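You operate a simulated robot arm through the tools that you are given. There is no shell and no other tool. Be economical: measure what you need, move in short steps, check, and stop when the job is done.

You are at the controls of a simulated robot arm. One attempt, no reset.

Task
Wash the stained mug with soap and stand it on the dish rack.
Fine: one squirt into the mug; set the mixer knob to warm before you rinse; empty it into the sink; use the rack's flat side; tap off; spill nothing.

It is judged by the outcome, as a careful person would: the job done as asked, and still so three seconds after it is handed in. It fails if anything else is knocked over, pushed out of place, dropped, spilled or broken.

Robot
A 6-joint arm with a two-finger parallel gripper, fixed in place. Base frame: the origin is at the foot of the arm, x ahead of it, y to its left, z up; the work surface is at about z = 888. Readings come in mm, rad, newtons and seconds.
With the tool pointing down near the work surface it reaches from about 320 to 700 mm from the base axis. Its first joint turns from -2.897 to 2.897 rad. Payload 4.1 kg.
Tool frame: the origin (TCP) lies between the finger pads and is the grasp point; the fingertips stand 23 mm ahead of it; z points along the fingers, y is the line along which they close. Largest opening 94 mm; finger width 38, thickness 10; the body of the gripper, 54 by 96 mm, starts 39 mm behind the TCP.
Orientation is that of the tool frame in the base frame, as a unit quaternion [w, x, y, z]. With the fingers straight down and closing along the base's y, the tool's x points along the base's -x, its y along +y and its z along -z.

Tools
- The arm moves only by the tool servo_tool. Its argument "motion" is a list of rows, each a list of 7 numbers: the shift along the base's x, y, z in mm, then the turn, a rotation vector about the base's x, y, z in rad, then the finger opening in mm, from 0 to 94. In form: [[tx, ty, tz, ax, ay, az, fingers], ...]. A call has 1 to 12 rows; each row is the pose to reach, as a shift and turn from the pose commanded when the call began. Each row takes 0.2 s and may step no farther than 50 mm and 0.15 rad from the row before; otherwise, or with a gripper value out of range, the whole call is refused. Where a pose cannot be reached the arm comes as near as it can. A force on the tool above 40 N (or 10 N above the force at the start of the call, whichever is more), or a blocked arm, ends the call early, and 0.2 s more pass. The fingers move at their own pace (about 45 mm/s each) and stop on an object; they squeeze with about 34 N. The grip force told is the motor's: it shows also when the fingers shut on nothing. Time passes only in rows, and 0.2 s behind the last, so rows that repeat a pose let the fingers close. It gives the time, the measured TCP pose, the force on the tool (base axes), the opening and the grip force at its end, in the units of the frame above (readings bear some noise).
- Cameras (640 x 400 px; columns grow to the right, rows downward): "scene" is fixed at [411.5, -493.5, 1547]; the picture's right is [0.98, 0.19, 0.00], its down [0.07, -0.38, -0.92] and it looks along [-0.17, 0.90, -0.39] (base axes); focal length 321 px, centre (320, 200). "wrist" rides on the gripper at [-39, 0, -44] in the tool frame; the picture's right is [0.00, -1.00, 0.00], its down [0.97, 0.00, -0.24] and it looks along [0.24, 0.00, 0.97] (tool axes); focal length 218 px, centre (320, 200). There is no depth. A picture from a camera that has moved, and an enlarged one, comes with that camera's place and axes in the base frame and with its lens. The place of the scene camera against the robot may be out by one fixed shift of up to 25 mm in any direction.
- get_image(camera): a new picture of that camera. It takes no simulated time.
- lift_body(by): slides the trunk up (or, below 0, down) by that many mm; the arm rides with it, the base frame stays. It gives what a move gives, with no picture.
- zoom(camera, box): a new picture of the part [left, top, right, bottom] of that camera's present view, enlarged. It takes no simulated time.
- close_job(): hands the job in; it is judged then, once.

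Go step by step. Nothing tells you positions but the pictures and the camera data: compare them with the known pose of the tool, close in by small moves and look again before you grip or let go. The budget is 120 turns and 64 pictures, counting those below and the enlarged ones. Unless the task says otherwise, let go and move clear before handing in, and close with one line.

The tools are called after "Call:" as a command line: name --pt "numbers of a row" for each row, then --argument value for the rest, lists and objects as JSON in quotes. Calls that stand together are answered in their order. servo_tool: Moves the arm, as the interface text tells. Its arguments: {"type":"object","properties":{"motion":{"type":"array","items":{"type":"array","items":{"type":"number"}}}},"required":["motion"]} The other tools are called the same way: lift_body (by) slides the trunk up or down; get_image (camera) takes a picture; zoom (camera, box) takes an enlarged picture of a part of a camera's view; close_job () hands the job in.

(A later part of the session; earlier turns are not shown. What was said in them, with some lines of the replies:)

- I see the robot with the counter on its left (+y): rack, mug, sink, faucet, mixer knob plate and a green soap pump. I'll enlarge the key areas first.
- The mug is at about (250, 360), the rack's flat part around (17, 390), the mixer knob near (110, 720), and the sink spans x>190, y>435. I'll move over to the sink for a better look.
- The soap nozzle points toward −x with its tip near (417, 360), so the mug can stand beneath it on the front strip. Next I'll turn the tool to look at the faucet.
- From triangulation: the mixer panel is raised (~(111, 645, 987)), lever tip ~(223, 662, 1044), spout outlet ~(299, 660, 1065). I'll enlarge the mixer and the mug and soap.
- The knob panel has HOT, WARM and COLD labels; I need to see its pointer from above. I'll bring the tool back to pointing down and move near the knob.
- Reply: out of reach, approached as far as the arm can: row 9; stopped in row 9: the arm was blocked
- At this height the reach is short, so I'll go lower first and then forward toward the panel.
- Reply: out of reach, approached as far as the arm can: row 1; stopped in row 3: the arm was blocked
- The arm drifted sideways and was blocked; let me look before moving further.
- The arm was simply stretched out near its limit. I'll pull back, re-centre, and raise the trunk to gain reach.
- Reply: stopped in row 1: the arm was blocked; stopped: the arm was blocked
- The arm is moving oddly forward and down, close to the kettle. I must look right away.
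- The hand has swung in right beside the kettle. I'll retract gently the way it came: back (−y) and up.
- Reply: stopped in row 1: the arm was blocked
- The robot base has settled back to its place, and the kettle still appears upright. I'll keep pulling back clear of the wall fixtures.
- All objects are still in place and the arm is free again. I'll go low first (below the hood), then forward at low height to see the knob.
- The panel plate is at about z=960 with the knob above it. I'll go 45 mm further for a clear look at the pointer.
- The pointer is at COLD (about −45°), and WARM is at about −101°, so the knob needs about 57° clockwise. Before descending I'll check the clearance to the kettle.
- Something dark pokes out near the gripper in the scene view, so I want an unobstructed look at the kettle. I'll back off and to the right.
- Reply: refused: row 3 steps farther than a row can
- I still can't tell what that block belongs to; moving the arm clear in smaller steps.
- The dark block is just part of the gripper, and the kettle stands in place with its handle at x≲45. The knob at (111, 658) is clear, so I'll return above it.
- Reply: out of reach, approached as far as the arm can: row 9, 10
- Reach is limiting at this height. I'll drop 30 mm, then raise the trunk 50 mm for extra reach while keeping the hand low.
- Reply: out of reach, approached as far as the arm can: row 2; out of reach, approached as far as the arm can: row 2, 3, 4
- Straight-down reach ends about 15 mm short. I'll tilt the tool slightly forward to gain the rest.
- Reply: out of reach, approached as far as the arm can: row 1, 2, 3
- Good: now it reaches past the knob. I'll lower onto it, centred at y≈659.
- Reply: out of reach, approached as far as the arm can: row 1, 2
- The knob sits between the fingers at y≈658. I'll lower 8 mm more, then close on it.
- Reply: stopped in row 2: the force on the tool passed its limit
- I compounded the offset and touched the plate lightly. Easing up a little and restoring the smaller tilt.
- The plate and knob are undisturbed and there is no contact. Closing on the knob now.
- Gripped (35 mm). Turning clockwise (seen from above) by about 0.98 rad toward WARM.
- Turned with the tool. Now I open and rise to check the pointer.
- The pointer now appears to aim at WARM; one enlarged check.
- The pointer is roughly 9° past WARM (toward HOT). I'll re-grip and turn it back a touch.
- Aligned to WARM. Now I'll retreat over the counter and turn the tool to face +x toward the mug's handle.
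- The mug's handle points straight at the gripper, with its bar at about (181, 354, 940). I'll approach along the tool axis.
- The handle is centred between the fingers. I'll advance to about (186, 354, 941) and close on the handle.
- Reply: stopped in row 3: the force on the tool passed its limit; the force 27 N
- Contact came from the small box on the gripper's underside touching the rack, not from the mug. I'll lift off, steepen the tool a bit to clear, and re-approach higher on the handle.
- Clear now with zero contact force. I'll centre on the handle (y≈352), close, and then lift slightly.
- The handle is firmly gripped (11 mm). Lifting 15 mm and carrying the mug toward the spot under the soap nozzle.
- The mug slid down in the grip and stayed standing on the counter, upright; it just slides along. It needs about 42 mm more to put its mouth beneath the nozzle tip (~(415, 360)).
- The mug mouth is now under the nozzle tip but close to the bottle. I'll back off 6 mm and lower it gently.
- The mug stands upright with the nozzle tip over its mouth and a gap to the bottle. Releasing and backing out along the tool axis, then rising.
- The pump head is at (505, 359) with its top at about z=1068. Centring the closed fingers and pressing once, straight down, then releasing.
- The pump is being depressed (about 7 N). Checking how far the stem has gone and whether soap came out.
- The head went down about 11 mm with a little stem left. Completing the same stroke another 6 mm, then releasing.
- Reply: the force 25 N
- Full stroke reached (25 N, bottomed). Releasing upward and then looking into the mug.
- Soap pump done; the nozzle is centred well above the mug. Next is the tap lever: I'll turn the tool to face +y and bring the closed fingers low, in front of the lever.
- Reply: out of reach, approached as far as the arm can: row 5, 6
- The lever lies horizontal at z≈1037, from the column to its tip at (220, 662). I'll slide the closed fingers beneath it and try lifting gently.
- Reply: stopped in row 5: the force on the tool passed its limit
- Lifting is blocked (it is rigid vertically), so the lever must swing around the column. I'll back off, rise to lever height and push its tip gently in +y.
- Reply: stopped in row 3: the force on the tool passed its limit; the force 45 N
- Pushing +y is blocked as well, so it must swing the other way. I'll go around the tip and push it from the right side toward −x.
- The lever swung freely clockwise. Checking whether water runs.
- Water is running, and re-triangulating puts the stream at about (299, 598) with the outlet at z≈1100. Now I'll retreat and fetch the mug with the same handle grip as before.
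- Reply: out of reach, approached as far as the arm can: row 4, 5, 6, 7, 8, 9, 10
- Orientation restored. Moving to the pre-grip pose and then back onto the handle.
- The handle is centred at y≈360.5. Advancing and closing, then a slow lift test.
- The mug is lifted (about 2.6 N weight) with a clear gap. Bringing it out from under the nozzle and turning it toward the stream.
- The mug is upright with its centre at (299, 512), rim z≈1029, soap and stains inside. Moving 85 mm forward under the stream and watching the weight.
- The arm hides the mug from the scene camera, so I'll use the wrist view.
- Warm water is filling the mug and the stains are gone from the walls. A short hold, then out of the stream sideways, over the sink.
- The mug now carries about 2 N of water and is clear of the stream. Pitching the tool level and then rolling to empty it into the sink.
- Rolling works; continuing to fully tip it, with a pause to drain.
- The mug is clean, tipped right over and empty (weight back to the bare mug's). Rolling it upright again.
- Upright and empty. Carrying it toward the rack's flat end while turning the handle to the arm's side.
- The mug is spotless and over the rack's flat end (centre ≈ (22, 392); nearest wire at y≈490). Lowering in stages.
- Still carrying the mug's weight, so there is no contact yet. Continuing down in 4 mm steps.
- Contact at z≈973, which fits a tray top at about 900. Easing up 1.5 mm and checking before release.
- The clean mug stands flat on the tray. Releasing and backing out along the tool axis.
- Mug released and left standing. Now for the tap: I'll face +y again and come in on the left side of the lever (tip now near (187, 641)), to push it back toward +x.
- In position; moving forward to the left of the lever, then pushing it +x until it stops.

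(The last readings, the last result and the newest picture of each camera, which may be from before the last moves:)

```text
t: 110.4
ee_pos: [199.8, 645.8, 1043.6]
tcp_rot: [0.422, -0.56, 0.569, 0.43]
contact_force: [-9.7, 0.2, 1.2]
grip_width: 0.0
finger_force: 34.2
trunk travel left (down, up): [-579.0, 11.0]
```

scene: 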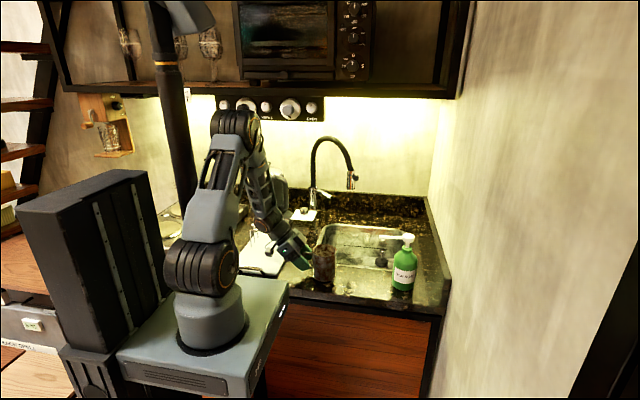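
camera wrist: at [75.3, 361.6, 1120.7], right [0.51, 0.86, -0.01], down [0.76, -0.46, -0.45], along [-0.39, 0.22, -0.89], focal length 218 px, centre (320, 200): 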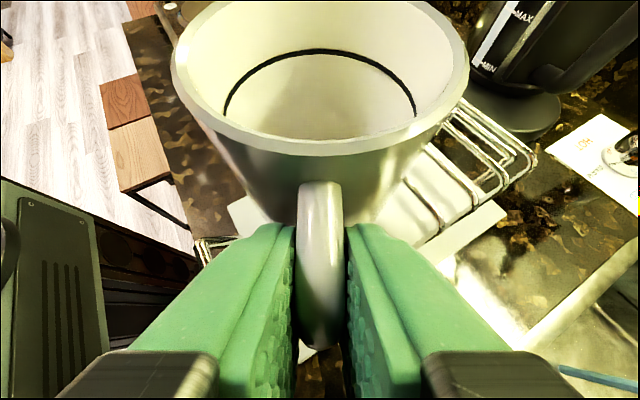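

It has reached its stop (−10 N). A little firmer push to seat it fully, then backing away.

Call:
servo_tool --pt "2 0 0 0 0 0 0" --pt "4 0 0 0 0 0 0" --pt "4 0 0 0 0 0 0"

Call:
servo_tool --pt "-10 0 0 0 0 0 0" --pt "-20 -20 0 0 0 0 0" --pt "-20 -60 5 0 0 0 0" --pt "-15 -100 10 0 0 0 0" --pt "-10 -140 20 -0.14 0 0 0" --pt "0 -180 30 -0.28 0 0 0" --pt "10 -220 40 -0.42 0 0 0" --pt "20 -260 50 -0.56 0 0 0"

Call:
get_image --camera "scene"

```text
t: 111.2
ee_pos: [201.1, 646.9, 1044.7]
tcp_rot: [0.421, -0.561, 0.568, 0.43]
contact_force: [-27.3, -2.9, 0.2]
grip_width: 0.0
finger_force: 34.2
trunk travel left (down, up): [-579.0, 11.0]
```

```text
t: 113.0
ee_pos: [225.6, 384.4, 1095.8]
tcp_rot: [0.251, -0.653, 0.667, 0.255]
contact_force: [0.3, -0.6, -0.2]
grip_width: 0.1
finger_force: 34.4
trunk travel left (down, up): [-579.0, 11.0]
```

```text
0 pictures are left
```

scene: 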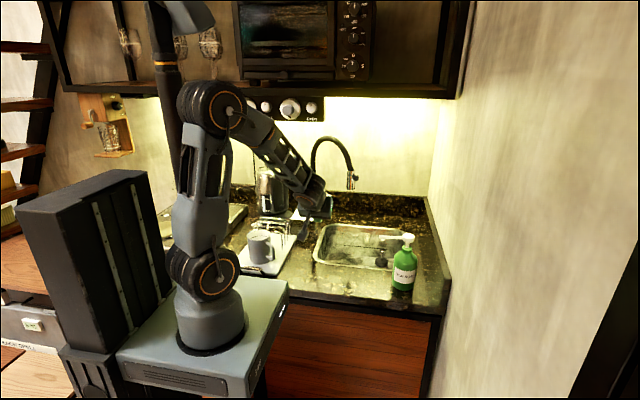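

The stream has stopped, and the clean mug stands on the rack's flat end. The soap, kettle and knob look as they should, and the arm is clear, so I'm handing in.

Call:
close_job

```text
The job is handed in.
```

The mug is washed with soap, rinsed with the knob on warm, emptied into the sink and standing on the rack's flat side, with the tap off. I pressed the pump once, but never clearly saw the soap land in the mug. During the job the arm hit the hood above the counter and swung in beside the kettle, and the gripper touched the rack and the knob's plate; in the pictures nothing looked moved or spilled.
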